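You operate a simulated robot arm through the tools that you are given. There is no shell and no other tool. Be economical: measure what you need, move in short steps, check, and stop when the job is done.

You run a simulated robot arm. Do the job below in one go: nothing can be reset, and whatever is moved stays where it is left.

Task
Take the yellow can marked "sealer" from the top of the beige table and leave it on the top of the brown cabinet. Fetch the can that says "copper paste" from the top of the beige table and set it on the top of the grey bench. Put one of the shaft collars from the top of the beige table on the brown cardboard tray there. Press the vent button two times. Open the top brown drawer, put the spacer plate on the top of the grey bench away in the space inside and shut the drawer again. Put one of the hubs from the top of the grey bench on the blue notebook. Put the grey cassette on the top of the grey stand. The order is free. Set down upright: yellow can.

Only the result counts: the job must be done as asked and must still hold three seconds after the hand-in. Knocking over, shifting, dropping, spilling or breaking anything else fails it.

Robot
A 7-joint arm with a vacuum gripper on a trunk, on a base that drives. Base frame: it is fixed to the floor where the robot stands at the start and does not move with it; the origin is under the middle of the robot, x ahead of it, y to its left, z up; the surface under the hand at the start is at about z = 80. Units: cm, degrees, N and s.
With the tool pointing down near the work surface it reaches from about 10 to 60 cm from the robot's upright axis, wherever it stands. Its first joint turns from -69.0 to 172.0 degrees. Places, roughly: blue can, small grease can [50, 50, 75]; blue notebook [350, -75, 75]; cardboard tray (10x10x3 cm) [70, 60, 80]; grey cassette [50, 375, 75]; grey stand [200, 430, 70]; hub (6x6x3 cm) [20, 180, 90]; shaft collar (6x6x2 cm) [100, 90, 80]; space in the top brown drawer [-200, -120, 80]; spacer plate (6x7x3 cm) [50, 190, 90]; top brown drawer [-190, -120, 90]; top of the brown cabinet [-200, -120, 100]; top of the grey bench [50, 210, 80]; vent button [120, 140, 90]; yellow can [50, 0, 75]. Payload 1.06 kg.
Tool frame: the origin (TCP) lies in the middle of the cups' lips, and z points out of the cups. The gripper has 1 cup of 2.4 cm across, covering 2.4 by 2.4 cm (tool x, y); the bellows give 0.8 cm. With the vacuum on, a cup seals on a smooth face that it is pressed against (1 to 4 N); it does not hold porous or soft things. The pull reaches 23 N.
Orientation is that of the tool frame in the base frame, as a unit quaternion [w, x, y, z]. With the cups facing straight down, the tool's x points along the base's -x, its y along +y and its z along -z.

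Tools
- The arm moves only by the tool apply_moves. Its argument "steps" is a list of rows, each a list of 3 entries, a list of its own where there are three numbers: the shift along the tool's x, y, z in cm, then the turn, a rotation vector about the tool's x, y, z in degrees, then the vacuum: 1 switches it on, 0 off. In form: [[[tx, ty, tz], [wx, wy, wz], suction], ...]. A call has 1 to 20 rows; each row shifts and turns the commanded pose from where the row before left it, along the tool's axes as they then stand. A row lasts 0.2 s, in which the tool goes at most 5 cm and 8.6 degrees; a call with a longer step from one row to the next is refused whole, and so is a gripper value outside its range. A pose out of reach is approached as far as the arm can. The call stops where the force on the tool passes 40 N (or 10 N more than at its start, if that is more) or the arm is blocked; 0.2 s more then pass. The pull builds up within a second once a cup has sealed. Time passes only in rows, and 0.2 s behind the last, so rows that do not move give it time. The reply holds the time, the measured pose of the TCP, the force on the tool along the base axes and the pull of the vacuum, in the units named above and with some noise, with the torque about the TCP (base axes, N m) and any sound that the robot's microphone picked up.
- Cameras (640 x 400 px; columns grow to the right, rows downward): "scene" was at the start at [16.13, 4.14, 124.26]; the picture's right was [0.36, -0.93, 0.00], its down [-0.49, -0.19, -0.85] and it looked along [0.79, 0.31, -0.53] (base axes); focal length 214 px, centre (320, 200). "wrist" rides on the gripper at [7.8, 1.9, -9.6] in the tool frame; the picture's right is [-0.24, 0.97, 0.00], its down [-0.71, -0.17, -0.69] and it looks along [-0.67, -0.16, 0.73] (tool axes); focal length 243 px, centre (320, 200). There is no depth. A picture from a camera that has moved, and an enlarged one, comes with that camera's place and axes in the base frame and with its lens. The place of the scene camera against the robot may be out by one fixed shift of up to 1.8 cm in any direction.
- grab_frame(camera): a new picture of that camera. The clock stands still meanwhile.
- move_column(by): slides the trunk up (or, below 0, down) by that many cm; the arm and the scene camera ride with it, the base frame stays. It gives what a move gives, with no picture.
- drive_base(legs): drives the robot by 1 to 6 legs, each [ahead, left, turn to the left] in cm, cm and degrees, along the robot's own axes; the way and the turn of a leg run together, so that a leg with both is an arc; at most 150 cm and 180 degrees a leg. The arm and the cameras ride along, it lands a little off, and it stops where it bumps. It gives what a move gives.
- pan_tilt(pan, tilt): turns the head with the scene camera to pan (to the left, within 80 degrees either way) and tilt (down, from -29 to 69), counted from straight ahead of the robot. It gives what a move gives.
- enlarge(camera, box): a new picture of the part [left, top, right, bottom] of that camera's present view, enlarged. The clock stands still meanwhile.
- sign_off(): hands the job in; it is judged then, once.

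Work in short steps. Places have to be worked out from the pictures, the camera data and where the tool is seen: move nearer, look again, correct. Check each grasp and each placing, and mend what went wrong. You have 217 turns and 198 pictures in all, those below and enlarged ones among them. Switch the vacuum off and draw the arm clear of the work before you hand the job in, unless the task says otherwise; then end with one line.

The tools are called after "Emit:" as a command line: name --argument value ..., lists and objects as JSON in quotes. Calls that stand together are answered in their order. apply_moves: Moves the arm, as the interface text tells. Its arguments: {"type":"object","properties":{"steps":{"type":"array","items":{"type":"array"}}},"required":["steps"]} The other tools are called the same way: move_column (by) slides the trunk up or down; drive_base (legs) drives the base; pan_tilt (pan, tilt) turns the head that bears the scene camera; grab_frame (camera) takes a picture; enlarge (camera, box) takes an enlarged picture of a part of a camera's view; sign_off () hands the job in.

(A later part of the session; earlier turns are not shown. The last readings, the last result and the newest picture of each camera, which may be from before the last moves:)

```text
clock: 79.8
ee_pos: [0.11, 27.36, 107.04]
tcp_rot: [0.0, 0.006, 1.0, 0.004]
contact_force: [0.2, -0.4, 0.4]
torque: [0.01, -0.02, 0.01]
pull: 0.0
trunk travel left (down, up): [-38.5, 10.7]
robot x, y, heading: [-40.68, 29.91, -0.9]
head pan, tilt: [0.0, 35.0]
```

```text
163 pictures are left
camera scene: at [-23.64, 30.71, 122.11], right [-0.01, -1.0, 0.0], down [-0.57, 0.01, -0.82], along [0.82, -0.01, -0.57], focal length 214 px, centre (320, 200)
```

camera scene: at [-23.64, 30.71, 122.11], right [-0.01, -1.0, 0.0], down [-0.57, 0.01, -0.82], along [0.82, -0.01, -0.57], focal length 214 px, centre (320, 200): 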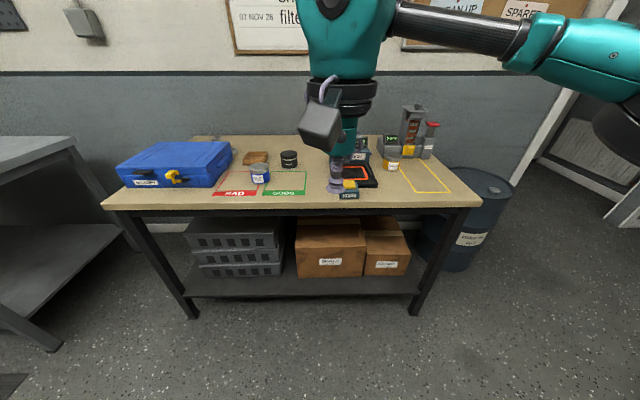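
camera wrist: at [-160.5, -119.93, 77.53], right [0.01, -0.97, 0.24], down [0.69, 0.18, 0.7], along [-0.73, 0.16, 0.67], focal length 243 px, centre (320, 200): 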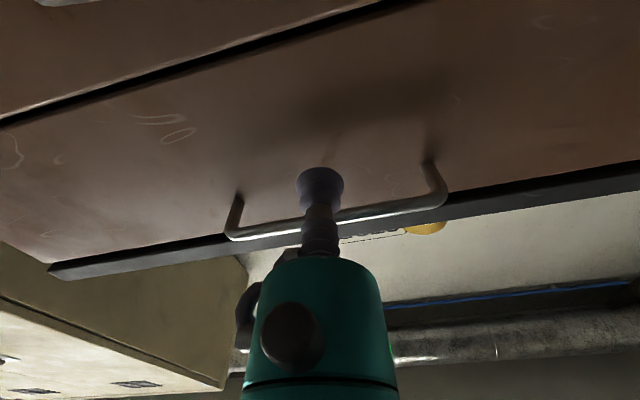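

Good overview. I drive up to the table, in line with the blue can.

Emit:
drive_base --legs '[[0, 24, 0.9], [40, 0, 0]]'

Emit:
grab_frame --camera "wrist"

Emit:
grab_frame --camera "scene"

```text
clock: 84.6
ee_pos: [40.31, 51.59, 107.1]
tcp_rot: [-0.001, 0.001, 1.0, 0.005]
contact_force: [0.9, 0.4, 0.2]
torque: [-0.01, 0.01, 0.01]
pull: 0.1
trunk travel left (down, up): [-38.5, 10.7]
robot x, y, heading: [-0.45, 53.53, 0.2]
head pan, tilt: [0.0, 35.0]
```

```text
162 pictures are left
camera wrist: at [32.56, 53.39, 116.58], right [0.23, 0.97, 0.01], down [0.71, -0.18, 0.68], along [0.66, -0.15, -0.73], focal length 243 px, centre (320, 200)
```

wrist: 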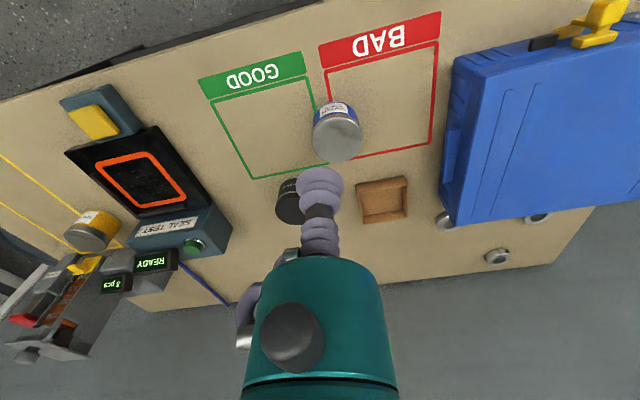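

```text
161 pictures are left
camera scene: at [16.54, 54.51, 122.1], right [0.0, -1.0, 0.0], down [-0.57, 0.0, -0.82], along [0.82, 0.0, -0.57], focal length 214 px, centre (320, 200)
```

scene: 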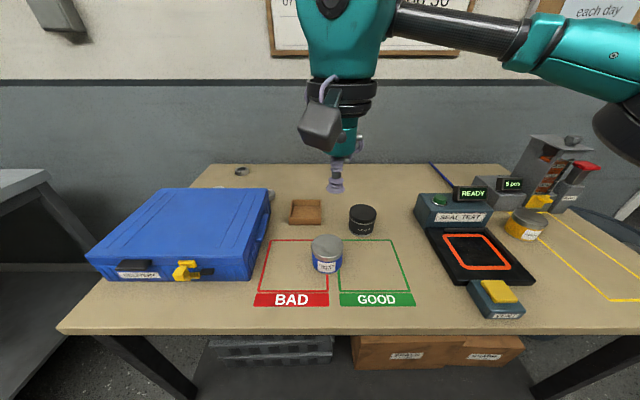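

Blue can's lid solves to ≈[49.7,52]. I lower over it and look again.

Emit:
apply_moves --steps '[[[-2.4, 0.1, 3.5], [0, 0, 0], 0], [[-2.4, 0.1, 3.5], [0, 0, 0], 0], [[-2.4, 0.1, 3.5], [0, 0, 0], 0], [[-2.2, 0.2, 3.5], [0, 0, 0], 0]]'

Emit:
grab_frame --camera "wrist"

Emit:
pan_tilt --pan 0 --tilt 69

Emit:
grab_frame --camera "scene"

```text
clock: 85.6
ee_pos: [49.77, 52.23, 93.08]
tcp_rot: [0.0, 0.0, 1.0, 0.004]
contact_force: [0.2, -0.1, 0.8]
torque: [0.0, 0.01, -0.03]
pull: 0.1
trunk travel left (down, up): [-38.5, 10.7]
robot x, y, heading: [-0.24, 53.58, -0.0]
head pan, tilt: [0.0, 35.0]
```

```text
160 pictures are left
camera wrist: at [42.07, 54.0, 102.67], right [0.23, 0.97, 0.01], down [0.71, -0.18, 0.68], along [0.67, -0.15, -0.73], focal length 243 px, centre (320, 200)
```

wrist: 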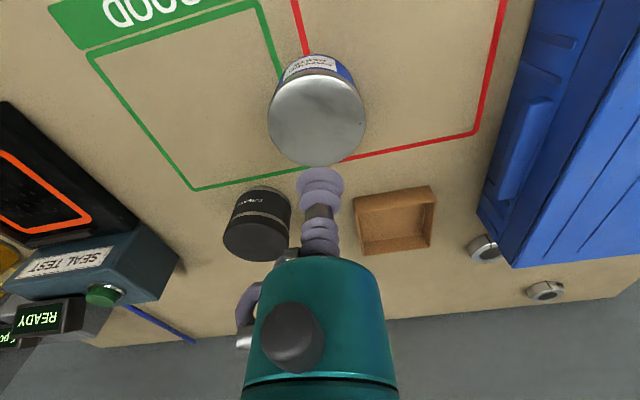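

```text
clock: 86.6
ee_pos: [49.68, 52.13, 93.22]
tcp_rot: [-0.001, 0.0, 1.0, 0.004]
contact_force: [-0.9, -0.2, -0.7]
torque: [0.02, 0.01, -0.01]
pull: 0.1
trunk travel left (down, up): [-38.5, 10.7]
robot x, y, heading: [-0.47, 53.64, 0.0]
head pan, tilt: [0.0, 68.8]
```

```text
159 pictures are left
camera scene: at [13.29, 54.52, 117.74], right [0.0, -1.0, 0.0], down [-0.93, 0.0, -0.36], along [0.36, 0.0, -0.93], focal length 214 px, centre (320, 200)
```

scene: 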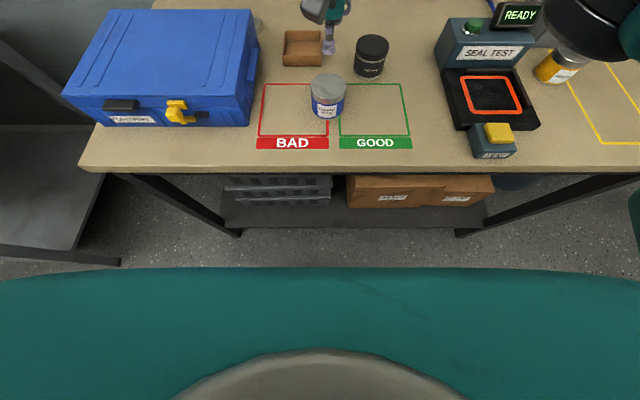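

Base front still has ~17 cm to the table edge, useful later. Lid centre ≈[48.9,52.3]; I descend with suction in small steps.

Emit:
apply_moves --steps '[[[0.8, 0.1, 3], [0, 0, 0], 1], [[0, 0, 1.5], [0, 0, 0], 1], [[0, 0, 0.7], [0, 0, 0], 1], [[0, 0, 0.4], [0, 0, 0], 1]]'

```text
clock: 87.6
ee_pos: [48.92, 52.43, 87.65]
tcp_rot: [-0.001, 0.0, 1.0, 0.005]
contact_force: [-0.6, -0.7, 0.4]
torque: [-0.02, -0.03, 0.03]
pull: 0.1
trunk travel left (down, up): [-38.5, 10.7]
robot x, y, heading: [-0.41, 53.37, -0.1]
head pan, tilt: [0.0, 68.8]
```

No contact yet at 87.65; I continue.

Emit:
apply_moves --steps '[[[0, 0, 0.5], [0, 0, 0], 1], [[0, 0, 0.4], [0, 0, 0], 1], [[0, 0, 0.4], [0, 0, 0], 1]]'

Emit:
grab_frame --camera "wrist"

```text
clock: 88.4
ee_pos: [48.84, 52.43, 86.16]
tcp_rot: [-0.001, -0.001, 1.0, 0.004]
contact_force: [-2.0, 0.1, 2.3]
torque: [-0.1, -0.03, -0.05]
pull: 23.2
trunk travel left (down, up): [-38.5, 10.7]
robot x, y, heading: [-0.89, 53.52, -0.1]
head pan, tilt: [0.0, 68.8]
```

```text
158 pictures are left
camera wrist: at [41.08, 54.24, 95.73], right [0.23, 0.97, 0.01], down [0.71, -0.18, 0.68], along [0.67, -0.15, -0.73], focal length 243 px, centre (320, 200)
```

wrist: 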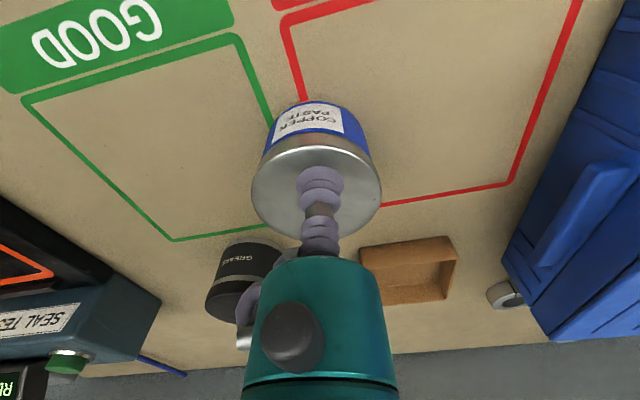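

Copper paste can is gripped and centred. I lift and pull the arm in.

Emit:
apply_moves --steps '[[[0, 0, -0.5], [0, 0, 0], 1], [[0, 0, -1.5], [0, 0, 0], 1], [[0, 0, -3], [0, 0, 0], 1], [[0, 0, -3], [0, 0, 0], 1], [[0, 0, -3], [0, 0, 0], 1], [[0, 0, -3], [0, 0, 0], 1], [[2, 0, -3], [0, 0, 0], 1], [[3, 0, -3], [0, 0, 0], 1], [[3, 0, -1], [0, 0, 0], 1], [[3, 0, 0], [0, 0, 0], 1], [[2, 0, 0], [0, 0, 0], 1]]'

Emit:
pan_tilt --pan 50 --tilt 30

Emit:
drive_base --legs '[[-30, 0, 0], [0, 110, 0]]'

Emit:
grab_frame --camera "scene"

```text
clock: 90.8
ee_pos: [35.65, 52.3, 107.27]
tcp_rot: [-0.001, 0.0, 1.0, 0.005]
contact_force: [0.1, 0.3, -1.8]
torque: [0.06, 0.04, -0.02]
pull: 22.8
trunk travel left (down, up): [-38.5, 10.7]
robot x, y, heading: [-0.95, 54.04, 0.3]
head pan, tilt: [0.0, 68.8]
```

```text
clock: 92.0
ee_pos: [35.92, 52.29, 107.41]
tcp_rot: [-0.001, 0.0, 1.0, 0.004]
contact_force: [0.2, 0.3, -2.2]
torque: [0.04, 0.05, 0.04]
pull: 22.9
trunk travel left (down, up): [-38.5, 10.7]
robot x, y, heading: [-0.98, 53.49, -0.0]
head pan, tilt: [50.0, 30.0]
```

```text
clock: 103.4
ee_pos: [5.08, 161.43, 107.37]
tcp_rot: [0.0, -0.004, 1.0, 0.005]
contact_force: [0.8, 0.5, -2.5]
torque: [-0.04, 0.02, 0.02]
pull: 23.3
trunk travel left (down, up): [-38.5, 10.7]
robot x, y, heading: [-31.52, 162.51, 0.4]
head pan, tilt: [50.0, 30.0]
```

```text
157 pictures are left
camera scene: at [-17.28, 170.34, 122.88], right [0.77, -0.64, 0.0], down [-0.32, -0.39, -0.87], along [0.55, 0.67, -0.5], focal length 214 px, centre (320, 200)
```

scene: 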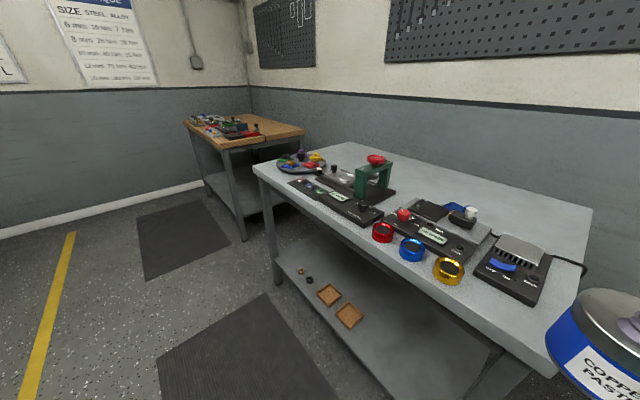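

The grey bench carries devices and coloured rings. I zoom in.

Emit:
enlarge --camera "scene" --box '[360, 180, 580, 320]'

Emit:
enlarge --camera "scene" --box '[260, 140, 420, 240]'

```text
2.86 times, centred on (470, 250) of scene
camera zoom: at [-17.28, 170.34, 122.88], right [0.77, -0.64, 0.0], down [-0.32, -0.39, -0.87], along [0.55, 0.67, -0.5], focal length 613 px, centre (-109, 57)
```

zoom: 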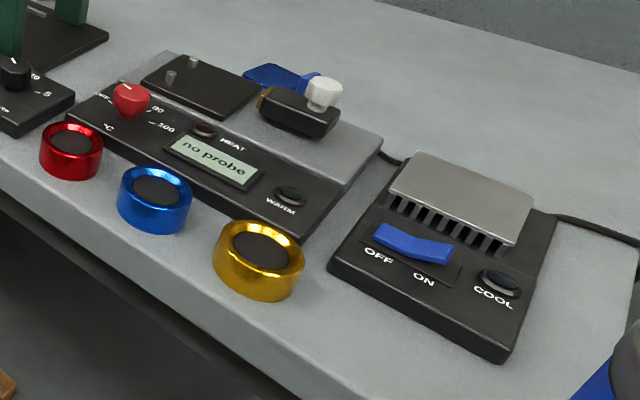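

```text
4.00 times, centred on (340, 190) of scene
camera zoom: at [-17.28, 170.34, 122.88], right [0.77, -0.64, 0.0], down [-0.32, -0.39, -0.87], along [0.55, 0.67, -0.5], focal length 858 px, centre (240, 240)
```

zoom: 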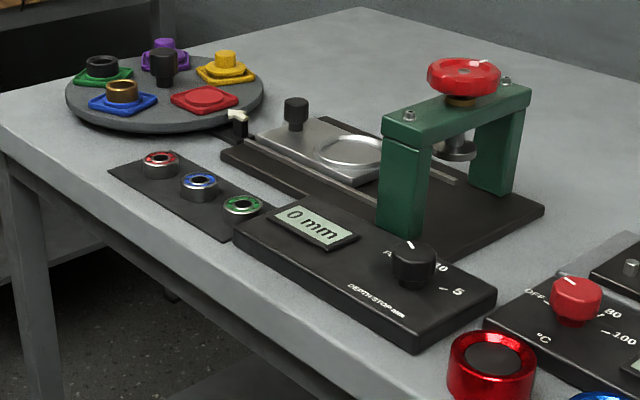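

Bench spans x≈22–103, y≥158; the free area is behind the devices. I'll approach from the gap between beige table and bench, facing the bench.

Emit:
drive_base --legs '[[0, -33, 0], [0, 0, 89.6], [0, -60, 0]]'

Emit:
pan_tilt --pan 0 --tilt 40

Emit:
grab_frame --camera "scene"

Emit:
grab_frame --camera "wrist"

```text
clock: 116.0
ee_pos: [29.72, 167.03, 107.25]
tcp_rot: [0.004, 0.712, -0.702, -0.003]
contact_force: [-0.4, 0.3, -2.9]
torque: [-0.03, 0.03, 0.0]
pull: 22.7
trunk travel left (down, up): [-38.5, 10.7]
robot x, y, heading: [28.91, 130.55, 91.1]
head pan, tilt: [50.0, 30.0]
```

```text
clock: 117.2
ee_pos: [29.66, 166.96, 107.37]
tcp_rot: [0.004, 0.712, -0.702, -0.002]
contact_force: [-0.2, 0.1, -2.1]
torque: [-0.02, 0.02, -0.01]
pull: 22.8
trunk travel left (down, up): [-38.5, 10.7]
robot x, y, heading: [28.58, 130.43, 90.9]
head pan, tilt: [0.0, 40.0]
```

```text
154 pictures are left
camera scene: at [29.02, 147.84, 121.35], right [1.0, 0.02, 0.0], down [0.01, -0.64, -0.77], along [-0.01, 0.77, -0.64], focal length 214 px, centre (320, 200)
```

scene: 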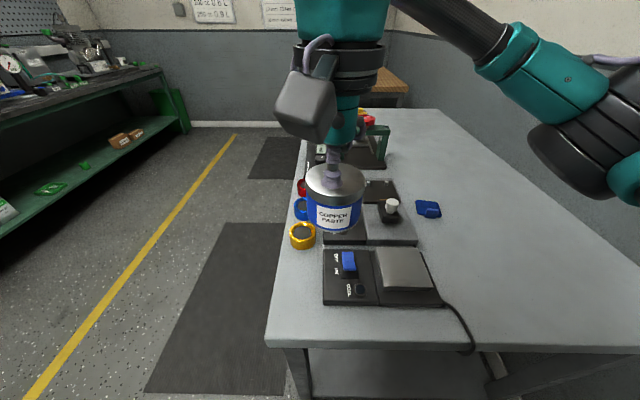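

```text
153 pictures are left
camera wrist: at [28.09, 159.13, 116.85], right [-0.98, 0.22, 0.01], down [0.17, 0.71, 0.68], along [0.14, 0.67, -0.73], focal length 243 px, centre (320, 200)
```

wrist: 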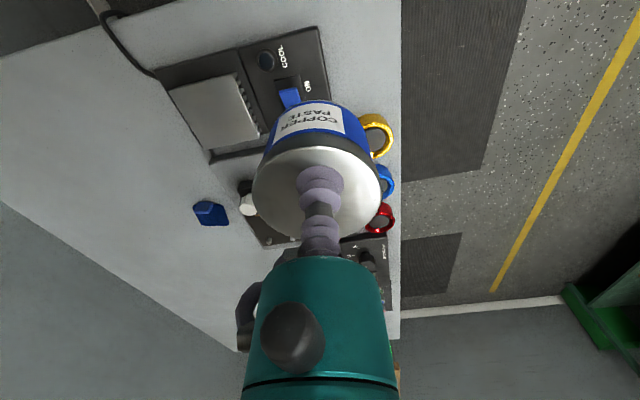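

The spacer plate (blue) is at ≈[57,191]; cable runs near [53,160]. I'll set the can at about [66,176]: drive 12 cm right, then reach over.

Emit:
drive_base --legs '[[0, -12, 0]]'

Emit:
apply_moves --steps '[[[-1.5, -4, 0], [0, 0, 0], 1], [[-1.5, -4, 0], [0, 0, 0], 1], [[-1.5, -4, 0], [0, 0, 0], 1], [[-1.5, -4, 0], [0, 0, 0], 1], [[-1.5, -4, 1], [0, 0, 0], 1], [[-1.5, -4, 2], [0, 0, 0], 1], [[0, 0, 3], [0, 0, 0], 1], [[0, 0, 3], [0, 0, 0], 1]]'

Emit:
grab_frame --camera "scene"

Emit:
grab_frame --camera "wrist"

```text
clock: 118.9
ee_pos: [41.72, 167.15, 107.34]
tcp_rot: [0.004, 0.713, -0.701, -0.002]
contact_force: [-0.4, 1.0, -2.2]
torque: [0.0, 0.04, -0.01]
pull: 22.7
trunk travel left (down, up): [-38.5, 10.7]
robot x, y, heading: [40.95, 130.31, 90.9]
head pan, tilt: [0.0, 40.0]
```

```text
clock: 120.7
ee_pos: [65.61, 176.64, 98.13]
tcp_rot: [0.004, 0.713, -0.701, -0.002]
contact_force: [-0.4, -0.2, -2.6]
torque: [-0.04, -0.01, 0.03]
pull: 22.8
trunk travel left (down, up): [-38.5, 10.7]
robot x, y, heading: [41.04, 130.65, 90.7]
head pan, tilt: [0.0, 40.0]
```

```text
152 pictures are left
camera scene: at [41.14, 148.04, 121.35], right [1.0, 0.02, 0.0], down [0.01, -0.64, -0.77], along [-0.01, 0.77, -0.64], focal length 214 px, centre (320, 200)
```

scene: 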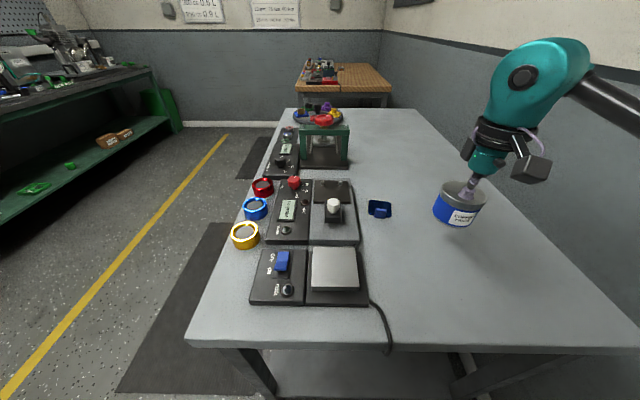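

```text
151 pictures are left
camera wrist: at [64.06, 168.82, 107.58], right [-0.98, 0.22, 0.01], down [0.16, 0.71, 0.68], along [0.14, 0.67, -0.73], focal length 243 px, centre (320, 200)
```

wrist: 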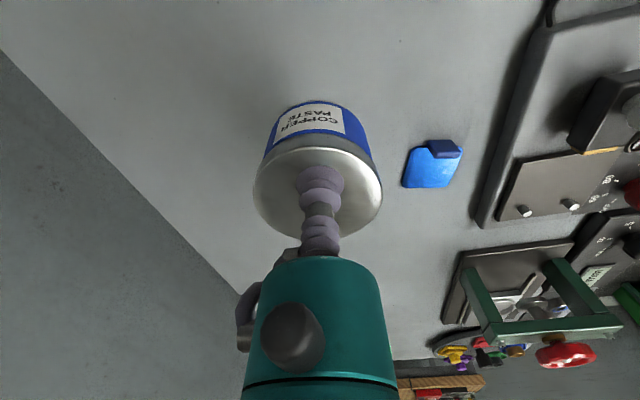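

Spot is clear. I lower stepwise watching the force.

Emit:
apply_moves --steps '[[[0, 0, 3], [0, 0, 0], 1], [[0, 0, 3], [0, 0, 0], 1], [[0, 0, 1], [0, 0, 0], 1]]'

Emit:
apply_moves --steps '[[[0, 0, 0.6], [0, 0, 0], 1], [[0, 0, 0.5], [0, 0, 0], 1], [[0, 0, 0.5], [0, 0, 0], 1]]'

```text
clock: 121.5
ee_pos: [65.45, 176.62, 91.27]
tcp_rot: [0.004, 0.713, -0.701, -0.003]
contact_force: [-0.7, -0.8, 4.4]
torque: [0.01, -0.07, 0.01]
pull: 22.9
trunk travel left (down, up): [-38.5, 10.7]
robot x, y, heading: [41.24, 130.72, 90.9]
head pan, tilt: [0.0, 40.0]
```

```text
clock: 122.3
ee_pos: [65.37, 176.54, 90.27]
tcp_rot: [0.001, 0.714, -0.7, -0.009]
contact_force: [0.0, -4.0, 16.8]
torque: [-0.02, -0.12, 0.06]
pull: 23.2
trunk travel left (down, up): [-38.5, 10.7]
robot x, y, heading: [41.15, 130.78, 90.9]
head pan, tilt: [0.0, 40.0]
stopped in row 3: the force on the tool passed its limit at 44 N (the readings are from after the stop); the commanded pose is now the measured one
```

It's on the bench (contact at ≈91). I ease off, release and rise.

Emit:
apply_moves --steps '[[[0, 0, -0.4], [0, 0, 0], 1], [[0, 0, -0.2], [0, 0, 0], 0], [[0, 0, 0], [0, 0, 0], 0], [[0, 0, 0], [0, 0, 0], 0], [[0, 0, 0], [0, 0, 0], 0], [[0, 0, 0], [0, 0, 0], 0], [[0, 0, -0.7], [0, 0, 0], 0], [[0, 0, -2], [0, 0, 0], 0], [[0, 0, -3], [0, 0, 0], 0], [[0, 0, -3], [0, 0, 0], 0]]'

Emit:
grab_frame --camera "scene"

Emit:
pan_tilt --pan -70 --tilt 20

Emit:
grab_frame --camera "scene"

```text
clock: 124.5
ee_pos: [65.42, 176.76, 99.42]
tcp_rot: [0.003, 0.713, -0.701, -0.006]
contact_force: [0.7, -0.6, -0.5]
torque: [0.0, 0.0, 0.01]
pull: 0.0
trunk travel left (down, up): [-38.5, 10.7]
robot x, y, heading: [40.8, 130.71, 91.0]
head pan, tilt: [0.0, 40.0]
```

```text
150 pictures are left
camera scene: at [41.11, 148.02, 121.35], right [1.0, 0.02, 0.0], down [0.01, -0.64, -0.77], along [-0.01, 0.77, -0.64], focal length 214 px, centre (320, 200)
```

scene: 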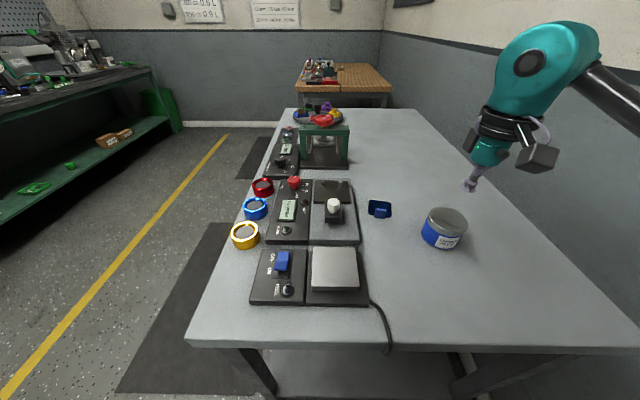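

```text
clock: 125.9
ee_pos: [65.5, 176.81, 99.34]
tcp_rot: [0.002, 0.713, -0.701, -0.006]
contact_force: [-0.9, 0.0, 0.5]
torque: [-0.02, -0.01, -0.01]
pull: 0.1
trunk travel left (down, up): [-38.5, 10.7]
robot x, y, heading: [41.07, 130.65, 90.8]
head pan, tilt: [-70.0, 20.0]
```

```text
149 pictures are left
camera scene: at [49.95, 142.85, 124.49], right [0.36, -0.93, 0.0], down [-0.32, -0.12, -0.94], along [0.88, 0.34, -0.34], focal length 214 px, centre (320, 200)
```

scene: 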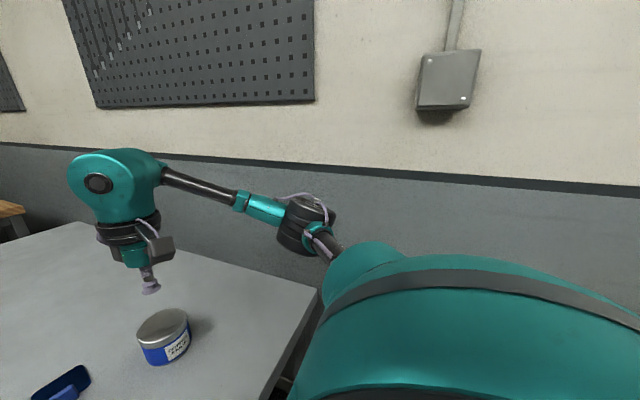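

Copper paste can stands on the bench. Next the blue spacer plate at ≈[57,191]: I edge the base 5 cm forward, move the tool over it and look closely.

Emit:
drive_base --legs '[[5, 0, 0]]'

Emit:
apply_moves --steps '[[[-2, 2, 0], [0, 0, 0], 0], [[-3, 3, 0], [0, 0, 0], 0], [[-3, 3, 0.5], [0, 0, 0], 0]]'

Emit:
grab_frame --camera "wrist"

Emit:
pan_tilt --pan 0 --tilt 40

Emit:
enlarge --camera "scene" --box '[300, 160, 460, 260]'

```text
clock: 126.8
ee_pos: [65.4, 181.8, 99.44]
tcp_rot: [0.003, 0.713, -0.701, -0.006]
contact_force: [0.4, 0.4, -0.2]
torque: [-0.02, -0.02, 0.0]
pull: 0.1
trunk travel left (down, up): [-38.5, 10.7]
robot x, y, heading: [40.58, 135.86, 90.8]
head pan, tilt: [-70.0, 20.0]
```

```text
clock: 127.7
ee_pos: [57.22, 189.73, 99.19]
tcp_rot: [0.002, 0.712, -0.702, -0.007]
contact_force: [0.1, -0.8, -0.8]
torque: [0.01, -0.01, 0.02]
pull: 0.1
trunk travel left (down, up): [-38.5, 10.7]
robot x, y, heading: [41.06, 135.53, 90.7]
head pan, tilt: [-70.0, 20.0]
```

```text
148 pictures are left
camera wrist: at [55.64, 181.88, 108.67], right [-0.98, 0.22, 0.01], down [0.17, 0.71, 0.69], along [0.14, 0.67, -0.73], focal length 243 px, centre (320, 200)
```

wrist: 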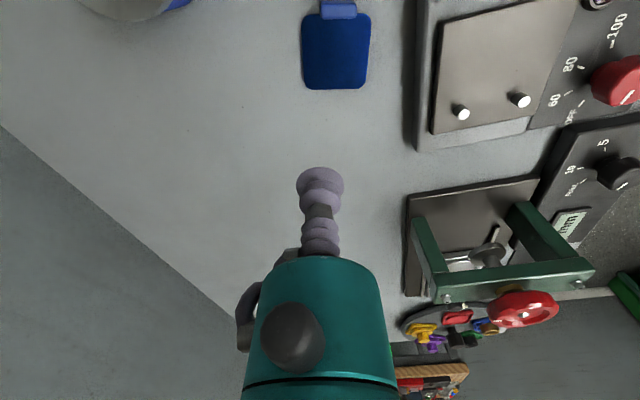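

```text
clock: 129.1
ee_pos: [57.35, 189.7, 99.32]
tcp_rot: [0.002, 0.713, -0.701, -0.007]
contact_force: [0.0, -0.6, 0.7]
torque: [0.02, -0.02, 0.0]
pull: 0.0
trunk travel left (down, up): [-38.5, 10.7]
robot x, y, heading: [40.85, 135.83, 91.0]
head pan, tilt: [0.0, 40.0]
```

```text
4.00 times, centred on (380, 210) of scene
camera zoom: at [41.05, 152.96, 121.35], right [1.0, 0.01, 0.0], down [0.01, -0.64, -0.77], along [-0.01, 0.77, -0.64], focal length 858 px, centre (80, 160)
```

zoom: 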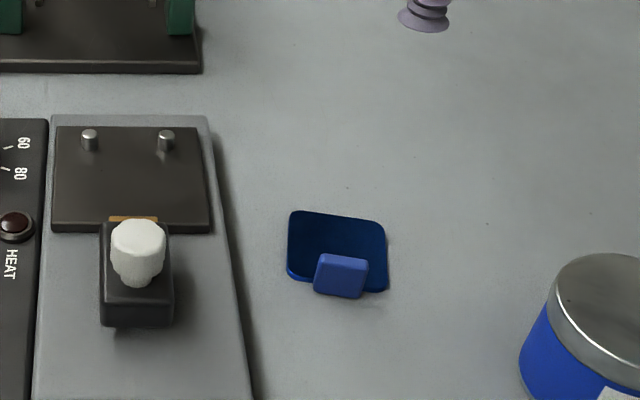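

It's a flat blue plate with an upright tab on its near side; flat centre ≈[55,187.2]. I shift above it, descend to z≈90 and look again.

Emit:
apply_moves --steps '[[[2.4, 2.2, 2], [0, 0, 0], 0], [[0, 0, 3.5], [0, 0, 0], 0], [[0, 0, 3.5], [0, 0, 0], 0]]'

Emit:
grab_frame --camera "wrist"

Emit:
enlarge --camera "scene" --box '[340, 180, 420, 240]'

```text
clock: 129.9
ee_pos: [55.28, 187.35, 90.39]
tcp_rot: [0.002, 0.714, -0.701, -0.007]
contact_force: [0.2, -0.7, 0.4]
torque: [0.0, 0.02, 0.0]
pull: 0.1
trunk travel left (down, up): [-38.5, 10.7]
robot x, y, heading: [40.63, 135.55, 91.0]
head pan, tilt: [0.0, 40.0]
```

```text
146 pictures are left
camera wrist: at [53.6, 179.45, 99.78], right [-0.98, 0.22, 0.01], down [0.17, 0.71, 0.69], along [0.14, 0.67, -0.73], focal length 243 px, centre (320, 200)
```

wrist: 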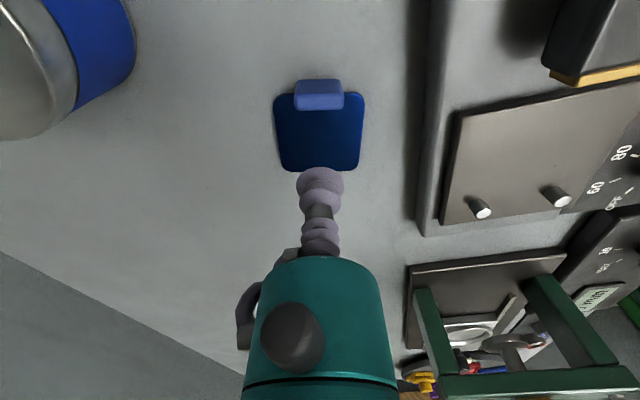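

```text
6.67 times, centred on (380, 210) of scene
camera zoom: at [41.05, 152.97, 121.35], right [1.0, 0.02, 0.0], down [0.01, -0.64, -0.77], along [-0.01, 0.77, -0.64], focal length 1430 px, centre (-80, 133)
```

zoom: 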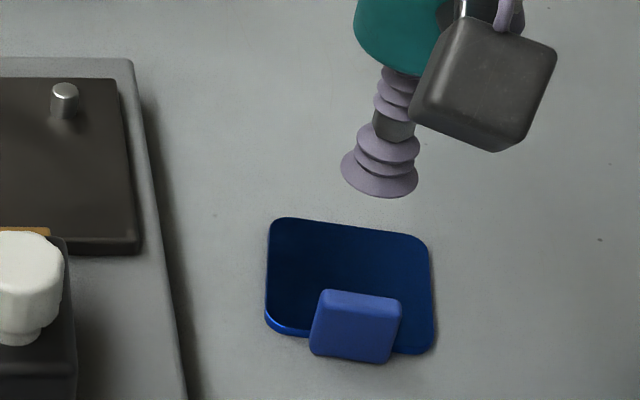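

The flat area spans y≈185.5–190.5 so I shift +0.5 in y and descend with suction on to expected contact at z≈84.5.

Emit:
apply_moves --steps '[[[-0.5, 0, 2.5], [0, 0, 0], 1], [[0, 0, 1.5], [0, 0, 0], 1], [[0, 0, 0.6], [0, 0, 0], 1], [[0, 0, 0.4], [0, 0, 0], 1]]'

```text
clock: 130.9
ee_pos: [55.0, 187.65, 85.4]
tcp_rot: [0.002, 0.713, -0.701, -0.009]
contact_force: [1.7, -0.4, 9.6]
torque: [-0.12, -0.07, 0.07]
pull: 22.4
trunk travel left (down, up): [-38.5, 10.7]
robot x, y, heading: [40.99, 135.37, 91.0]
head pan, tilt: [0.0, 40.0]
```

Sealed (pull 22). I lift and pull the arm in.

Emit:
apply_moves --steps '[[[0, 0, -0.5], [0, 0, 0], 1], [[0, 0, -1], [0, 0, 0], 1], [[0, 0, -2], [0, 0, 0], 1], [[0, 0, -3], [0, 0, 0], 1], [[0, 0, -3.5], [0, 0, 0], 1], [[0, 0, -3.5], [0, 0, 0], 1], [[1, 1, -3.5], [0, 0, 0], 1], [[3, 1.5, -3], [0, 0, 0], 1], [[3, 2, -2], [0, 0, 0], 1], [[3, 2, 0], [0, 0, 0], 1], [[3, 2, 0], [0, 0, 0], 1], [[3, 2, 0], [0, 0, 0], 1]]'

Emit:
grab_frame --camera "scene"

Emit:
grab_frame --camera "wrist"

```text
clock: 133.5
ee_pos: [44.9, 171.23, 107.26]
tcp_rot: [0.002, 0.712, -0.702, -0.008]
contact_force: [-0.5, -0.1, 0.0]
torque: [-0.02, -0.02, -0.02]
pull: 23.3
trunk travel left (down, up): [-38.5, 10.7]
robot x, y, heading: [40.9, 135.31, 91.0]
head pan, tilt: [0.0, 40.0]
```

```text
144 pictures are left
camera scene: at [41.02, 152.95, 121.35], right [1.0, 0.02, 0.0], down [0.01, -0.64, -0.77], along [-0.01, 0.77, -0.64], focal length 214 px, centre (320, 200)
```

scene: 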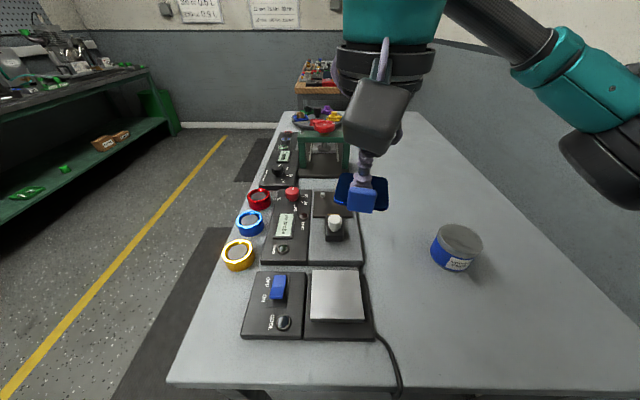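

```text
143 pictures are left
camera wrist: at [43.31, 163.36, 116.74], right [-0.98, 0.22, 0.01], down [0.17, 0.71, 0.69], along [0.14, 0.67, -0.73], focal length 243 px, centre (320, 200)
```

wrist: 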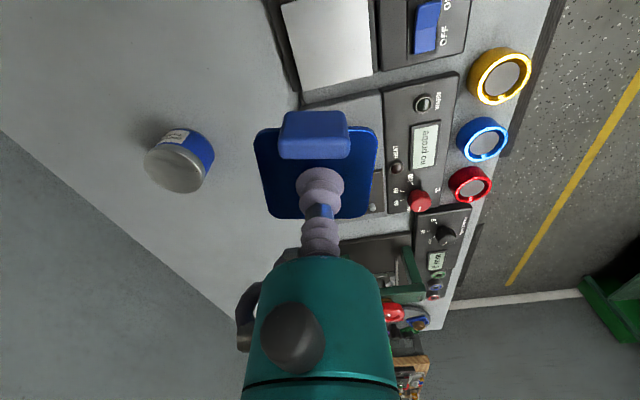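

Plate is held. I leave the gap and drive over to the open drawer.

Emit:
drive_base --legs '[[-3, 75, 0], [0, 0, 89], [0, 130, 0], [0, 122, 0]]'

Emit:
grab_frame --camera "scene"

```text
clock: 135.7
ee_pos: [34.64, 170.6, 107.21]
tcp_rot: [0.003, 0.711, -0.703, -0.008]
contact_force: [0.0, 0.3, 0.1]
torque: [0.01, 0.02, 0.01]
pull: 22.8
trunk travel left (down, up): [-38.5, 10.7]
robot x, y, heading: [30.43, 135.47, 90.7]
head pan, tilt: [0.0, 40.0]
stopped in leg 1: the robot was blocked; the commanded pose is now the measured one
```

```text
142 pictures are left
camera scene: at [30.69, 152.29, 121.35], right [1.0, 0.01, 0.0], down [0.01, -0.64, -0.77], along [-0.01, 0.77, -0.64], focal length 214 px, centre (320, 200)
```

scene: 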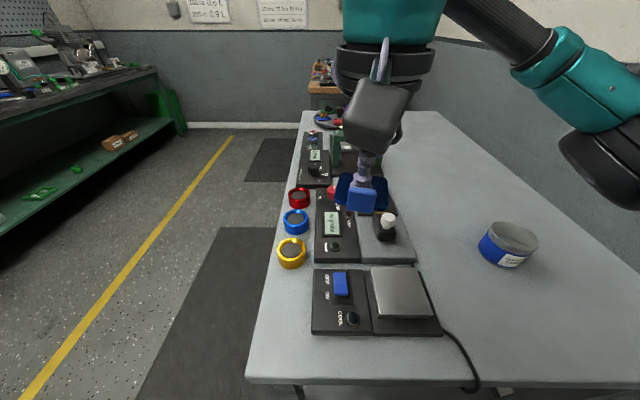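

The base bumped something (probably the bench's front leg) at this y. I back off to y≈129, the lane that worked before, and go on.

Emit:
drive_base --legs '[[-7, 0, 0], [0, 65, 0], [0, 0, 89]]'

```text
clock: 136.9
ee_pos: [34.46, 164.99, 106.91]
tcp_rot: [0.006, 0.712, -0.703, -0.003]
contact_force: [0.0, -0.7, -1.0]
torque: [-0.02, -0.01, -0.03]
pull: 22.9
trunk travel left (down, up): [-38.5, 10.7]
robot x, y, heading: [30.58, 128.36, 90.8]
head pan, tilt: [0.0, 40.0]
stopped in leg 2: the robot was blocked; the commanded pose is now the measured one
```

Blocked again, now perhaps at the rear against the beige table. The earlier lane was y≈130.5; I look down both sides before trying.

Emit:
drive_base --legs '[[2.5, 0, 0], [0, 5, 0]]'

Emit:
pan_tilt --pan 78 --tilt 60

Emit:
grab_frame --camera "scene"

```text
clock: 138.4
ee_pos: [29.58, 166.2, 107.29]
tcp_rot: [0.003, 0.711, -0.703, -0.006]
contact_force: [1.3, -1.6, -0.1]
torque: [0.03, -0.01, 0.01]
pull: 23.3
trunk travel left (down, up): [-38.5, 10.7]
robot x, y, heading: [25.77, 130.78, 90.6]
head pan, tilt: [0.0, 40.0]
```

```text
clock: 139.9
ee_pos: [29.71, 166.38, 107.17]
tcp_rot: [0.003, 0.711, -0.703, -0.005]
contact_force: [-0.4, 0.1, -1.9]
torque: [0.03, 0.01, -0.02]
pull: 23.1
trunk travel left (down, up): [-38.5, 10.7]
robot x, y, heading: [25.62, 130.56, 90.9]
head pan, tilt: [78.0, 60.0]
```

```text
141 pictures are left
camera scene: at [19.28, 140.76, 118.68], right [0.2, 0.98, 0.0], down [0.85, -0.17, -0.5], along [-0.49, 0.1, -0.87], focal length 214 px, centre (320, 200)
```

scene: 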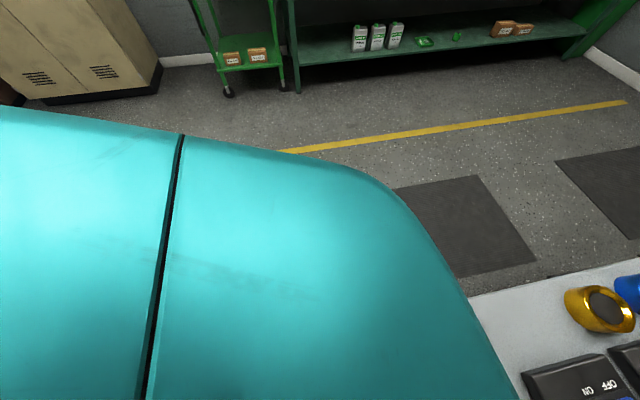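

That lane (y≈130.7) works; I continue out, then turn and drive to the drawer.

Emit:
drive_base --legs '[[0, 30, 0], [0, 35, 0], [0, 0, 89.2], [0, 125, 0], [0, 122, 0]]'

Emit:
pan_tilt --pan 0 --tilt 30

Emit:
grab_frame --camera "scene"

```text
clock: 171.5
ee_pos: [-77.46, -111.59, 107.24]
tcp_rot: [0.006, 1.0, -0.009, -0.004]
contact_force: [-0.3, -0.5, -0.7]
torque: [0.01, -0.02, -0.04]
pull: 22.9
trunk travel left (down, up): [-38.5, 10.7]
robot x, y, heading: [-41.86, -116.75, 179.1]
head pan, tilt: [78.0, 60.0]
```

```text
clock: 173.0
ee_pos: [-77.45, -111.68, 107.2]
tcp_rot: [0.006, 1.0, -0.009, -0.002]
contact_force: [-0.1, 0.2, -0.3]
torque: [-0.03, 0.0, 0.01]
pull: 22.8
trunk travel left (down, up): [-38.5, 10.7]
robot x, y, heading: [-41.85, -116.84, 178.8]
head pan, tilt: [0.0, 30.0]
```

```text
140 pictures are left
camera scene: at [-58.53, -115.59, 122.88], right [0.02, 1.0, 0.0], down [0.5, -0.01, -0.87], along [-0.87, 0.01, -0.5], focal length 214 px, centre (320, 200)
```

scene: 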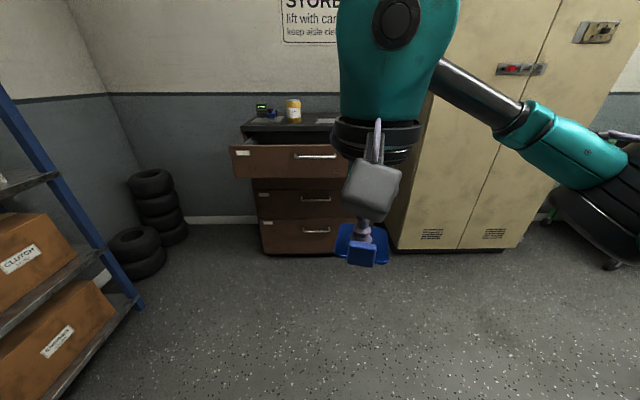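

On course. I raise the trunk a bit and drive up to the drawer.

Emit:
move_column --by 8

Emit:
drive_base --legs '[[66, 3, 1]]'

Emit:
pan_tilt --pan 0 --tilt 45

Emit:
grab_frame --camera "scene"

Emit:
grab_frame --camera "wrist"

```text
clock: 174.2
ee_pos: [-77.47, -111.47, 115.15]
tcp_rot: [0.006, 1.0, -0.009, -0.002]
contact_force: [-1.0, 1.0, -0.4]
torque: [0.0, -0.03, 0.0]
pull: 23.2
trunk travel left (down, up): [-46.5, 2.7]
robot x, y, heading: [-41.86, -116.65, 178.8]
head pan, tilt: [0.0, 30.0]
```

```text
clock: 177.9
ee_pos: [-145.15, -114.25, 115.22]
tcp_rot: [0.006, 1.0, -0.004, -0.002]
contact_force: [0.0, 0.1, -1.0]
torque: [-0.03, 0.02, 0.0]
pull: 22.4
trunk travel left (down, up): [-46.5, 2.7]
robot x, y, heading: [-109.38, -119.13, 179.9]
head pan, tilt: [0.0, 30.0]
```

```text
clock: 178.7
ee_pos: [-145.0, -114.29, 115.29]
tcp_rot: [0.005, 1.0, -0.003, -0.003]
contact_force: [-0.6, 0.5, 0.0]
torque: [-0.01, 0.01, 0.01]
pull: 23.0
trunk travel left (down, up): [-46.5, 2.7]
robot x, y, heading: [-109.74, -118.96, 180.0]
head pan, tilt: [0.0, 45.0]
```

```text
139 pictures are left
camera scene: at [-120.39, -118.09, 129.91], right [0.01, 1.0, 0.0], down [0.71, 0.0, -0.71], along [-0.71, 0.0, -0.71], focal length 214 px, centre (320, 200)
```

scene: 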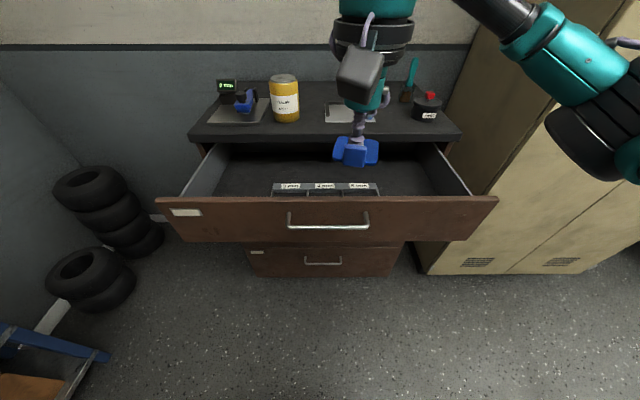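

```text
138 pictures are left
camera wrist: at [-137.2, -116.09, 124.7], right [-0.24, -0.97, 0.01], down [-0.7, 0.18, 0.69], along [-0.67, 0.16, -0.73], focal length 243 px, centre (320, 200)
```

wrist: 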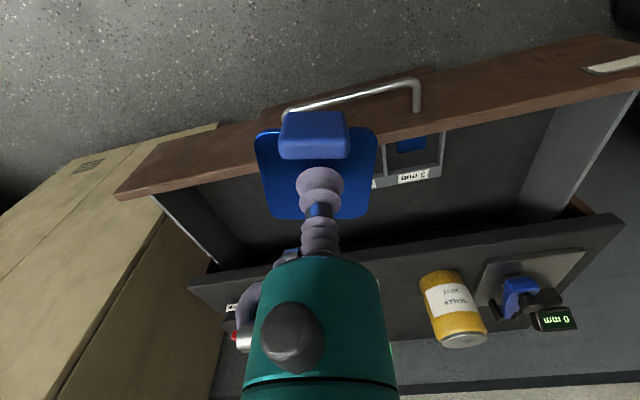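

The drawer holds a small organiser with labelled compartments. I zoom in to see whether one is the empty space meant.

Emit:
enlarge --camera "scene" --box '[250, 165, 400, 225]'

Emit:
enlarge --camera "wrist" --box '[360, 110, 480, 200]'

```text
4.27 times, centred on (325, 195) of scene
camera zoom: at [-120.39, -118.09, 129.91], right [0.01, 1.0, 0.0], down [0.71, 0.0, -0.71], along [-0.71, 0.0, -0.71], focal length 915 px, centre (299, 221)
```

zoom: 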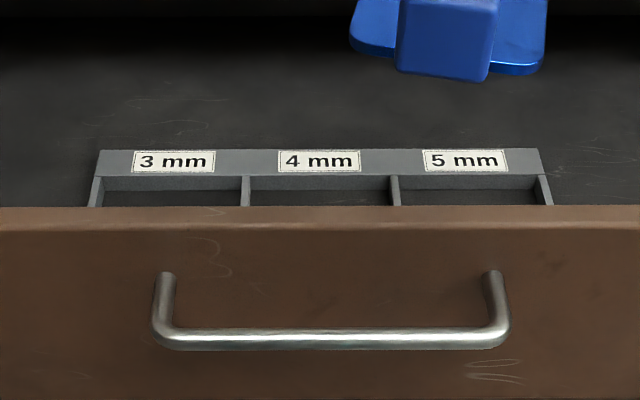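

```text
4.44 times, centred on (420, 155) of wrist
camera zoom: at [-137.2, -116.09, 124.7], right [-0.24, -0.97, 0.01], down [-0.7, 0.18, 0.69], along [-0.67, 0.16, -0.73], focal length 1078 px, centre (-124, 400)
```

zoom: 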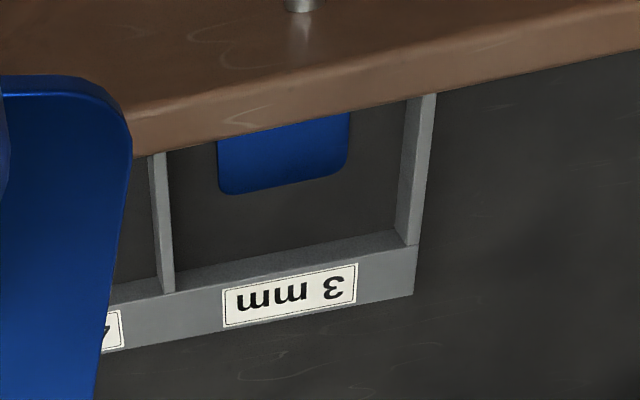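

A blue plate is already in the "3 mm" compartment. I move the held plate aside to see all three compartments.

Emit:
apply_moves --steps '[[[-3, 3, -0.5], [0, 0, 0], 1], [[-3, 3, -0.5], [0, 0, 0], 1], [[-3, 3, 0], [0, 0, 0], 1], [[-3, 3, 0], [0, 0, 0], 1], [[-2, 3, 0], [0, 0, 0], 1]]'

Emit:
grab_frame --camera "wrist"

```text
clock: 179.9
ee_pos: [-159.15, -129.18, 116.61]
tcp_rot: [0.005, 1.0, -0.002, -0.004]
contact_force: [-0.1, 1.0, -0.1]
torque: [0.0, 0.01, -0.02]
pull: 23.2
trunk travel left (down, up): [-46.5, 2.7]
robot x, y, heading: [-109.61, -118.93, 179.8]
head pan, tilt: [0.0, 45.0]
```

```text
135 pictures are left
camera wrist: at [-151.27, -131.12, 126.03], right [-0.24, -0.97, 0.01], down [-0.7, 0.18, 0.69], along [-0.67, 0.16, -0.72], focal length 243 px, centre (320, 200)
```

wrist: 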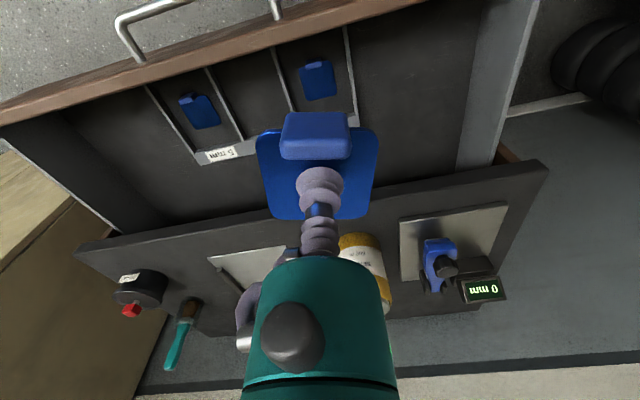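

The 3 mm and 5 mm compartments hold plates; the middle (4 mm) one is empty — that's the space. I zoom to measure it.

Emit:
enlarge --camera "wrist" --box '[120, 20, 376, 180]'

```text
2.50 times, centred on (248, 100) of wrist
camera zoom: at [-151.27, -131.12, 126.03], right [-0.24, -0.97, 0.01], down [-0.7, 0.18, 0.69], along [-0.67, 0.16, -0.72], focal length 606 px, centre (500, 450)
```

zoom: 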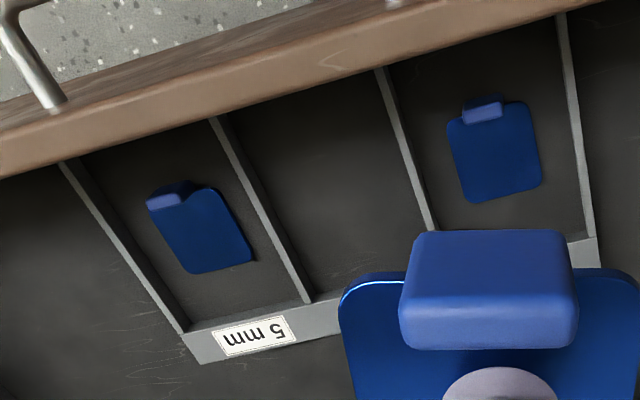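

The middle compartment spans x≈-157…-172, y≈-121.7…-109.8. With the tool straight, the wrist camera would hit the drawer front, so I turn the tool 90° about its axis while moving above the compartment centre.

Emit:
drive_base --legs '[[5, 0, 0]]'

Emit:
apply_moves --steps '[[[0, -2, 0], [0, 0, 0], 1], [[0, -4, 0], [0, 0, 0], 1], [[0, -4, 0], [0, 0, 0], 1], [[0, -3.5, 0], [0, 0, 0], 1], [[0, 0, 0], [0, 0, 8.2], 1], [[0, 0, 0], [0, 0, 8.2], 1], [[0, 0, 0], [0, 0, 8.2], 1], [[0, 0, 0], [0, 0, 8.2], 1], [[0, 0, 0], [0, 0, 8.2], 1], [[0, 0, 0], [0, 0, 8.2], 1], [[0, 0, 0], [0, 0, 8.2], 1], [[0, 0, 0], [0, 0, 8.2], 1], [[0, 0, 0], [0, 0, 8.2], 1], [[0, 0, 0], [0, 0, 8.2], 1], [[0, 0, 0], [0, 0, 8], 1]]'

Emit:
grab_frame --camera "scene"

Emit:
grab_frame --camera "wrist"

```text
clock: 180.8
ee_pos: [-164.47, -129.07, 116.54]
tcp_rot: [0.006, 1.0, -0.004, -0.002]
contact_force: [0.4, 0.5, -0.4]
torque: [-0.01, 0.02, 0.02]
pull: 23.4
trunk travel left (down, up): [-46.5, 2.7]
robot x, y, heading: [-114.68, -118.99, 179.7]
head pan, tilt: [0.0, 45.0]
```

```text
clock: 184.0
ee_pos: [-164.3, -115.76, 116.39]
tcp_rot: [-0.006, -0.704, 0.711, -0.002]
contact_force: [0.2, -0.4, 0.4]
torque: [-0.01, 0.01, -0.01]
pull: 22.8
trunk travel left (down, up): [-46.5, 2.7]
robot x, y, heading: [-114.51, -118.92, 179.9]
head pan, tilt: [0.0, 45.0]
```

```text
133 pictures are left
camera scene: at [-125.36, -118.06, 129.9], right [0.01, 1.0, 0.0], down [0.71, 0.0, -0.71], along [-0.71, 0.0, -0.71], focal length 214 px, centre (320, 200)
```

scene: 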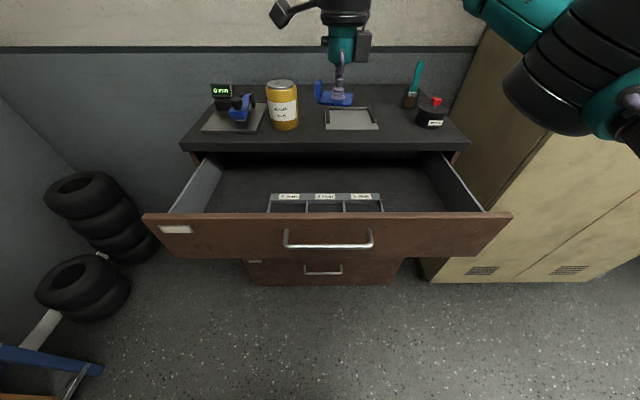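

```text
132 pictures are left
camera wrist: at [-166.08, -123.32, 126.01], right [-0.97, 0.24, 0.0], down [0.18, 0.72, 0.67], along [0.16, 0.66, -0.74], focal length 243 px, centre (320, 200)
```

wrist: 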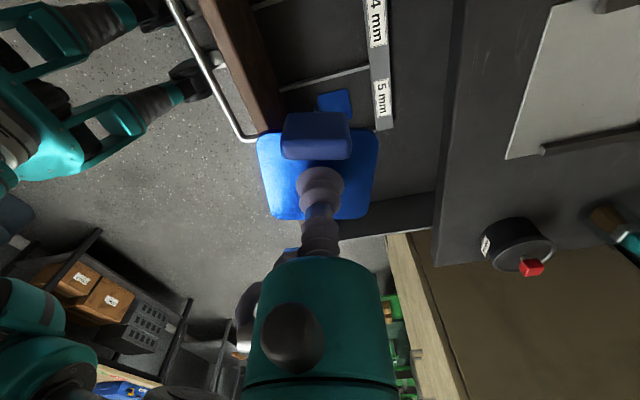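

Clear. I centre a bit deeper and descend toward the compartment, stopping above it to check.

Emit:
apply_moves --steps '[[[-0.4, 1.2, 3], [0, 0, 0], 1], [[0, 0, 4], [0, 0, 0], 1], [[0, 0, 4], [0, 0, 0], 1], [[0, 0, 4], [0, 0, 0], 1], [[0, 0, 4], [0, 0, 0], 1], [[0, 0, 4], [0, 0, 0], 1], [[0, 0, 3], [0, 0, 0], 1]]'

Emit:
grab_frame --camera "scene"

Emit:
grab_frame --camera "wrist"

```text
clock: 185.6
ee_pos: [-165.42, -115.6, 90.19]
tcp_rot: [-0.007, -0.704, 0.71, -0.001]
contact_force: [0.0, 0.8, 0.1]
torque: [-0.02, -0.03, -0.01]
pull: 23.0
trunk travel left (down, up): [-46.5, 2.7]
robot x, y, heading: [-114.57, -118.79, 179.8]
head pan, tilt: [0.0, 45.0]
```

```text
131 pictures are left
camera scene: at [-125.37, -118.06, 129.9], right [0.01, 1.0, 0.0], down [0.71, 0.0, -0.71], along [-0.71, 0.0, -0.71], focal length 214 px, centre (320, 200)
```

scene: 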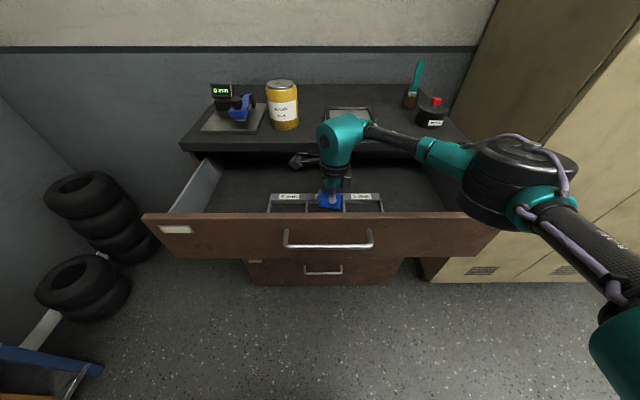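

```text
130 pictures are left
camera wrist: at [-167.19, -123.22, 99.79], right [-0.97, 0.24, 0.0], down [0.18, 0.72, 0.67], along [0.16, 0.66, -0.74], focal length 243 px, centre (320, 200)
```

wrist: 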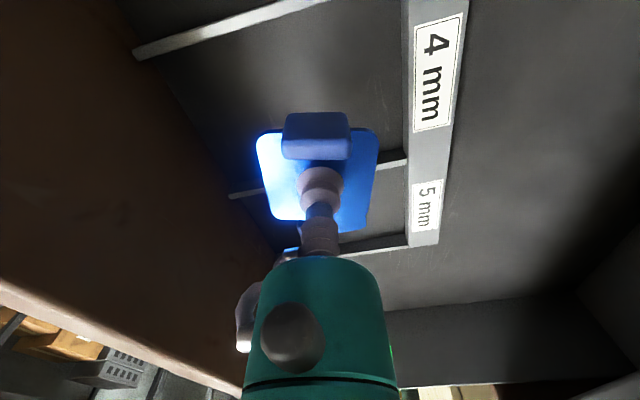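

Plate is centred between dividers (-122.4 / -109.4). I lower the rest in small steps.

Emit:
apply_moves --steps '[[[0, 0, 3], [0, 0, 0], 1], [[0, 0, 3], [0, 0, 0], 1], [[0, 0, 1.5], [0, 0, 0], 1]]'

Emit:
apply_moves --steps '[[[0, 0, 0.7], [0, 0, 0], 1], [[0, 0, 0.6], [0, 0, 0], 1]]'

```text
clock: 186.4
ee_pos: [-165.51, -115.62, 83.02]
tcp_rot: [-0.009, -0.705, 0.71, -0.001]
contact_force: [0.1, 1.3, 12.2]
torque: [0.1, -0.07, -0.02]
pull: 22.8
trunk travel left (down, up): [-46.5, 2.7]
robot x, y, heading: [-114.51, -118.98, 179.8]
head pan, tilt: [0.0, 45.0]
```

```text
clock: 187.2
ee_pos: [-165.77, -115.58, 82.17]
tcp_rot: [-0.013, -0.704, 0.71, -0.002]
contact_force: [-1.7, 3.7, 24.5]
torque: [0.05, -0.14, 0.1]
pull: 22.7
trunk travel left (down, up): [-46.5, 2.7]
robot x, y, heading: [-114.45, -119.19, 179.7]
head pan, tilt: [0.0, 45.0]
stopped in row 2: the force on the tool passed its limit at 41 N (the readings are from after the stop); the commanded pose is now the measured one
```

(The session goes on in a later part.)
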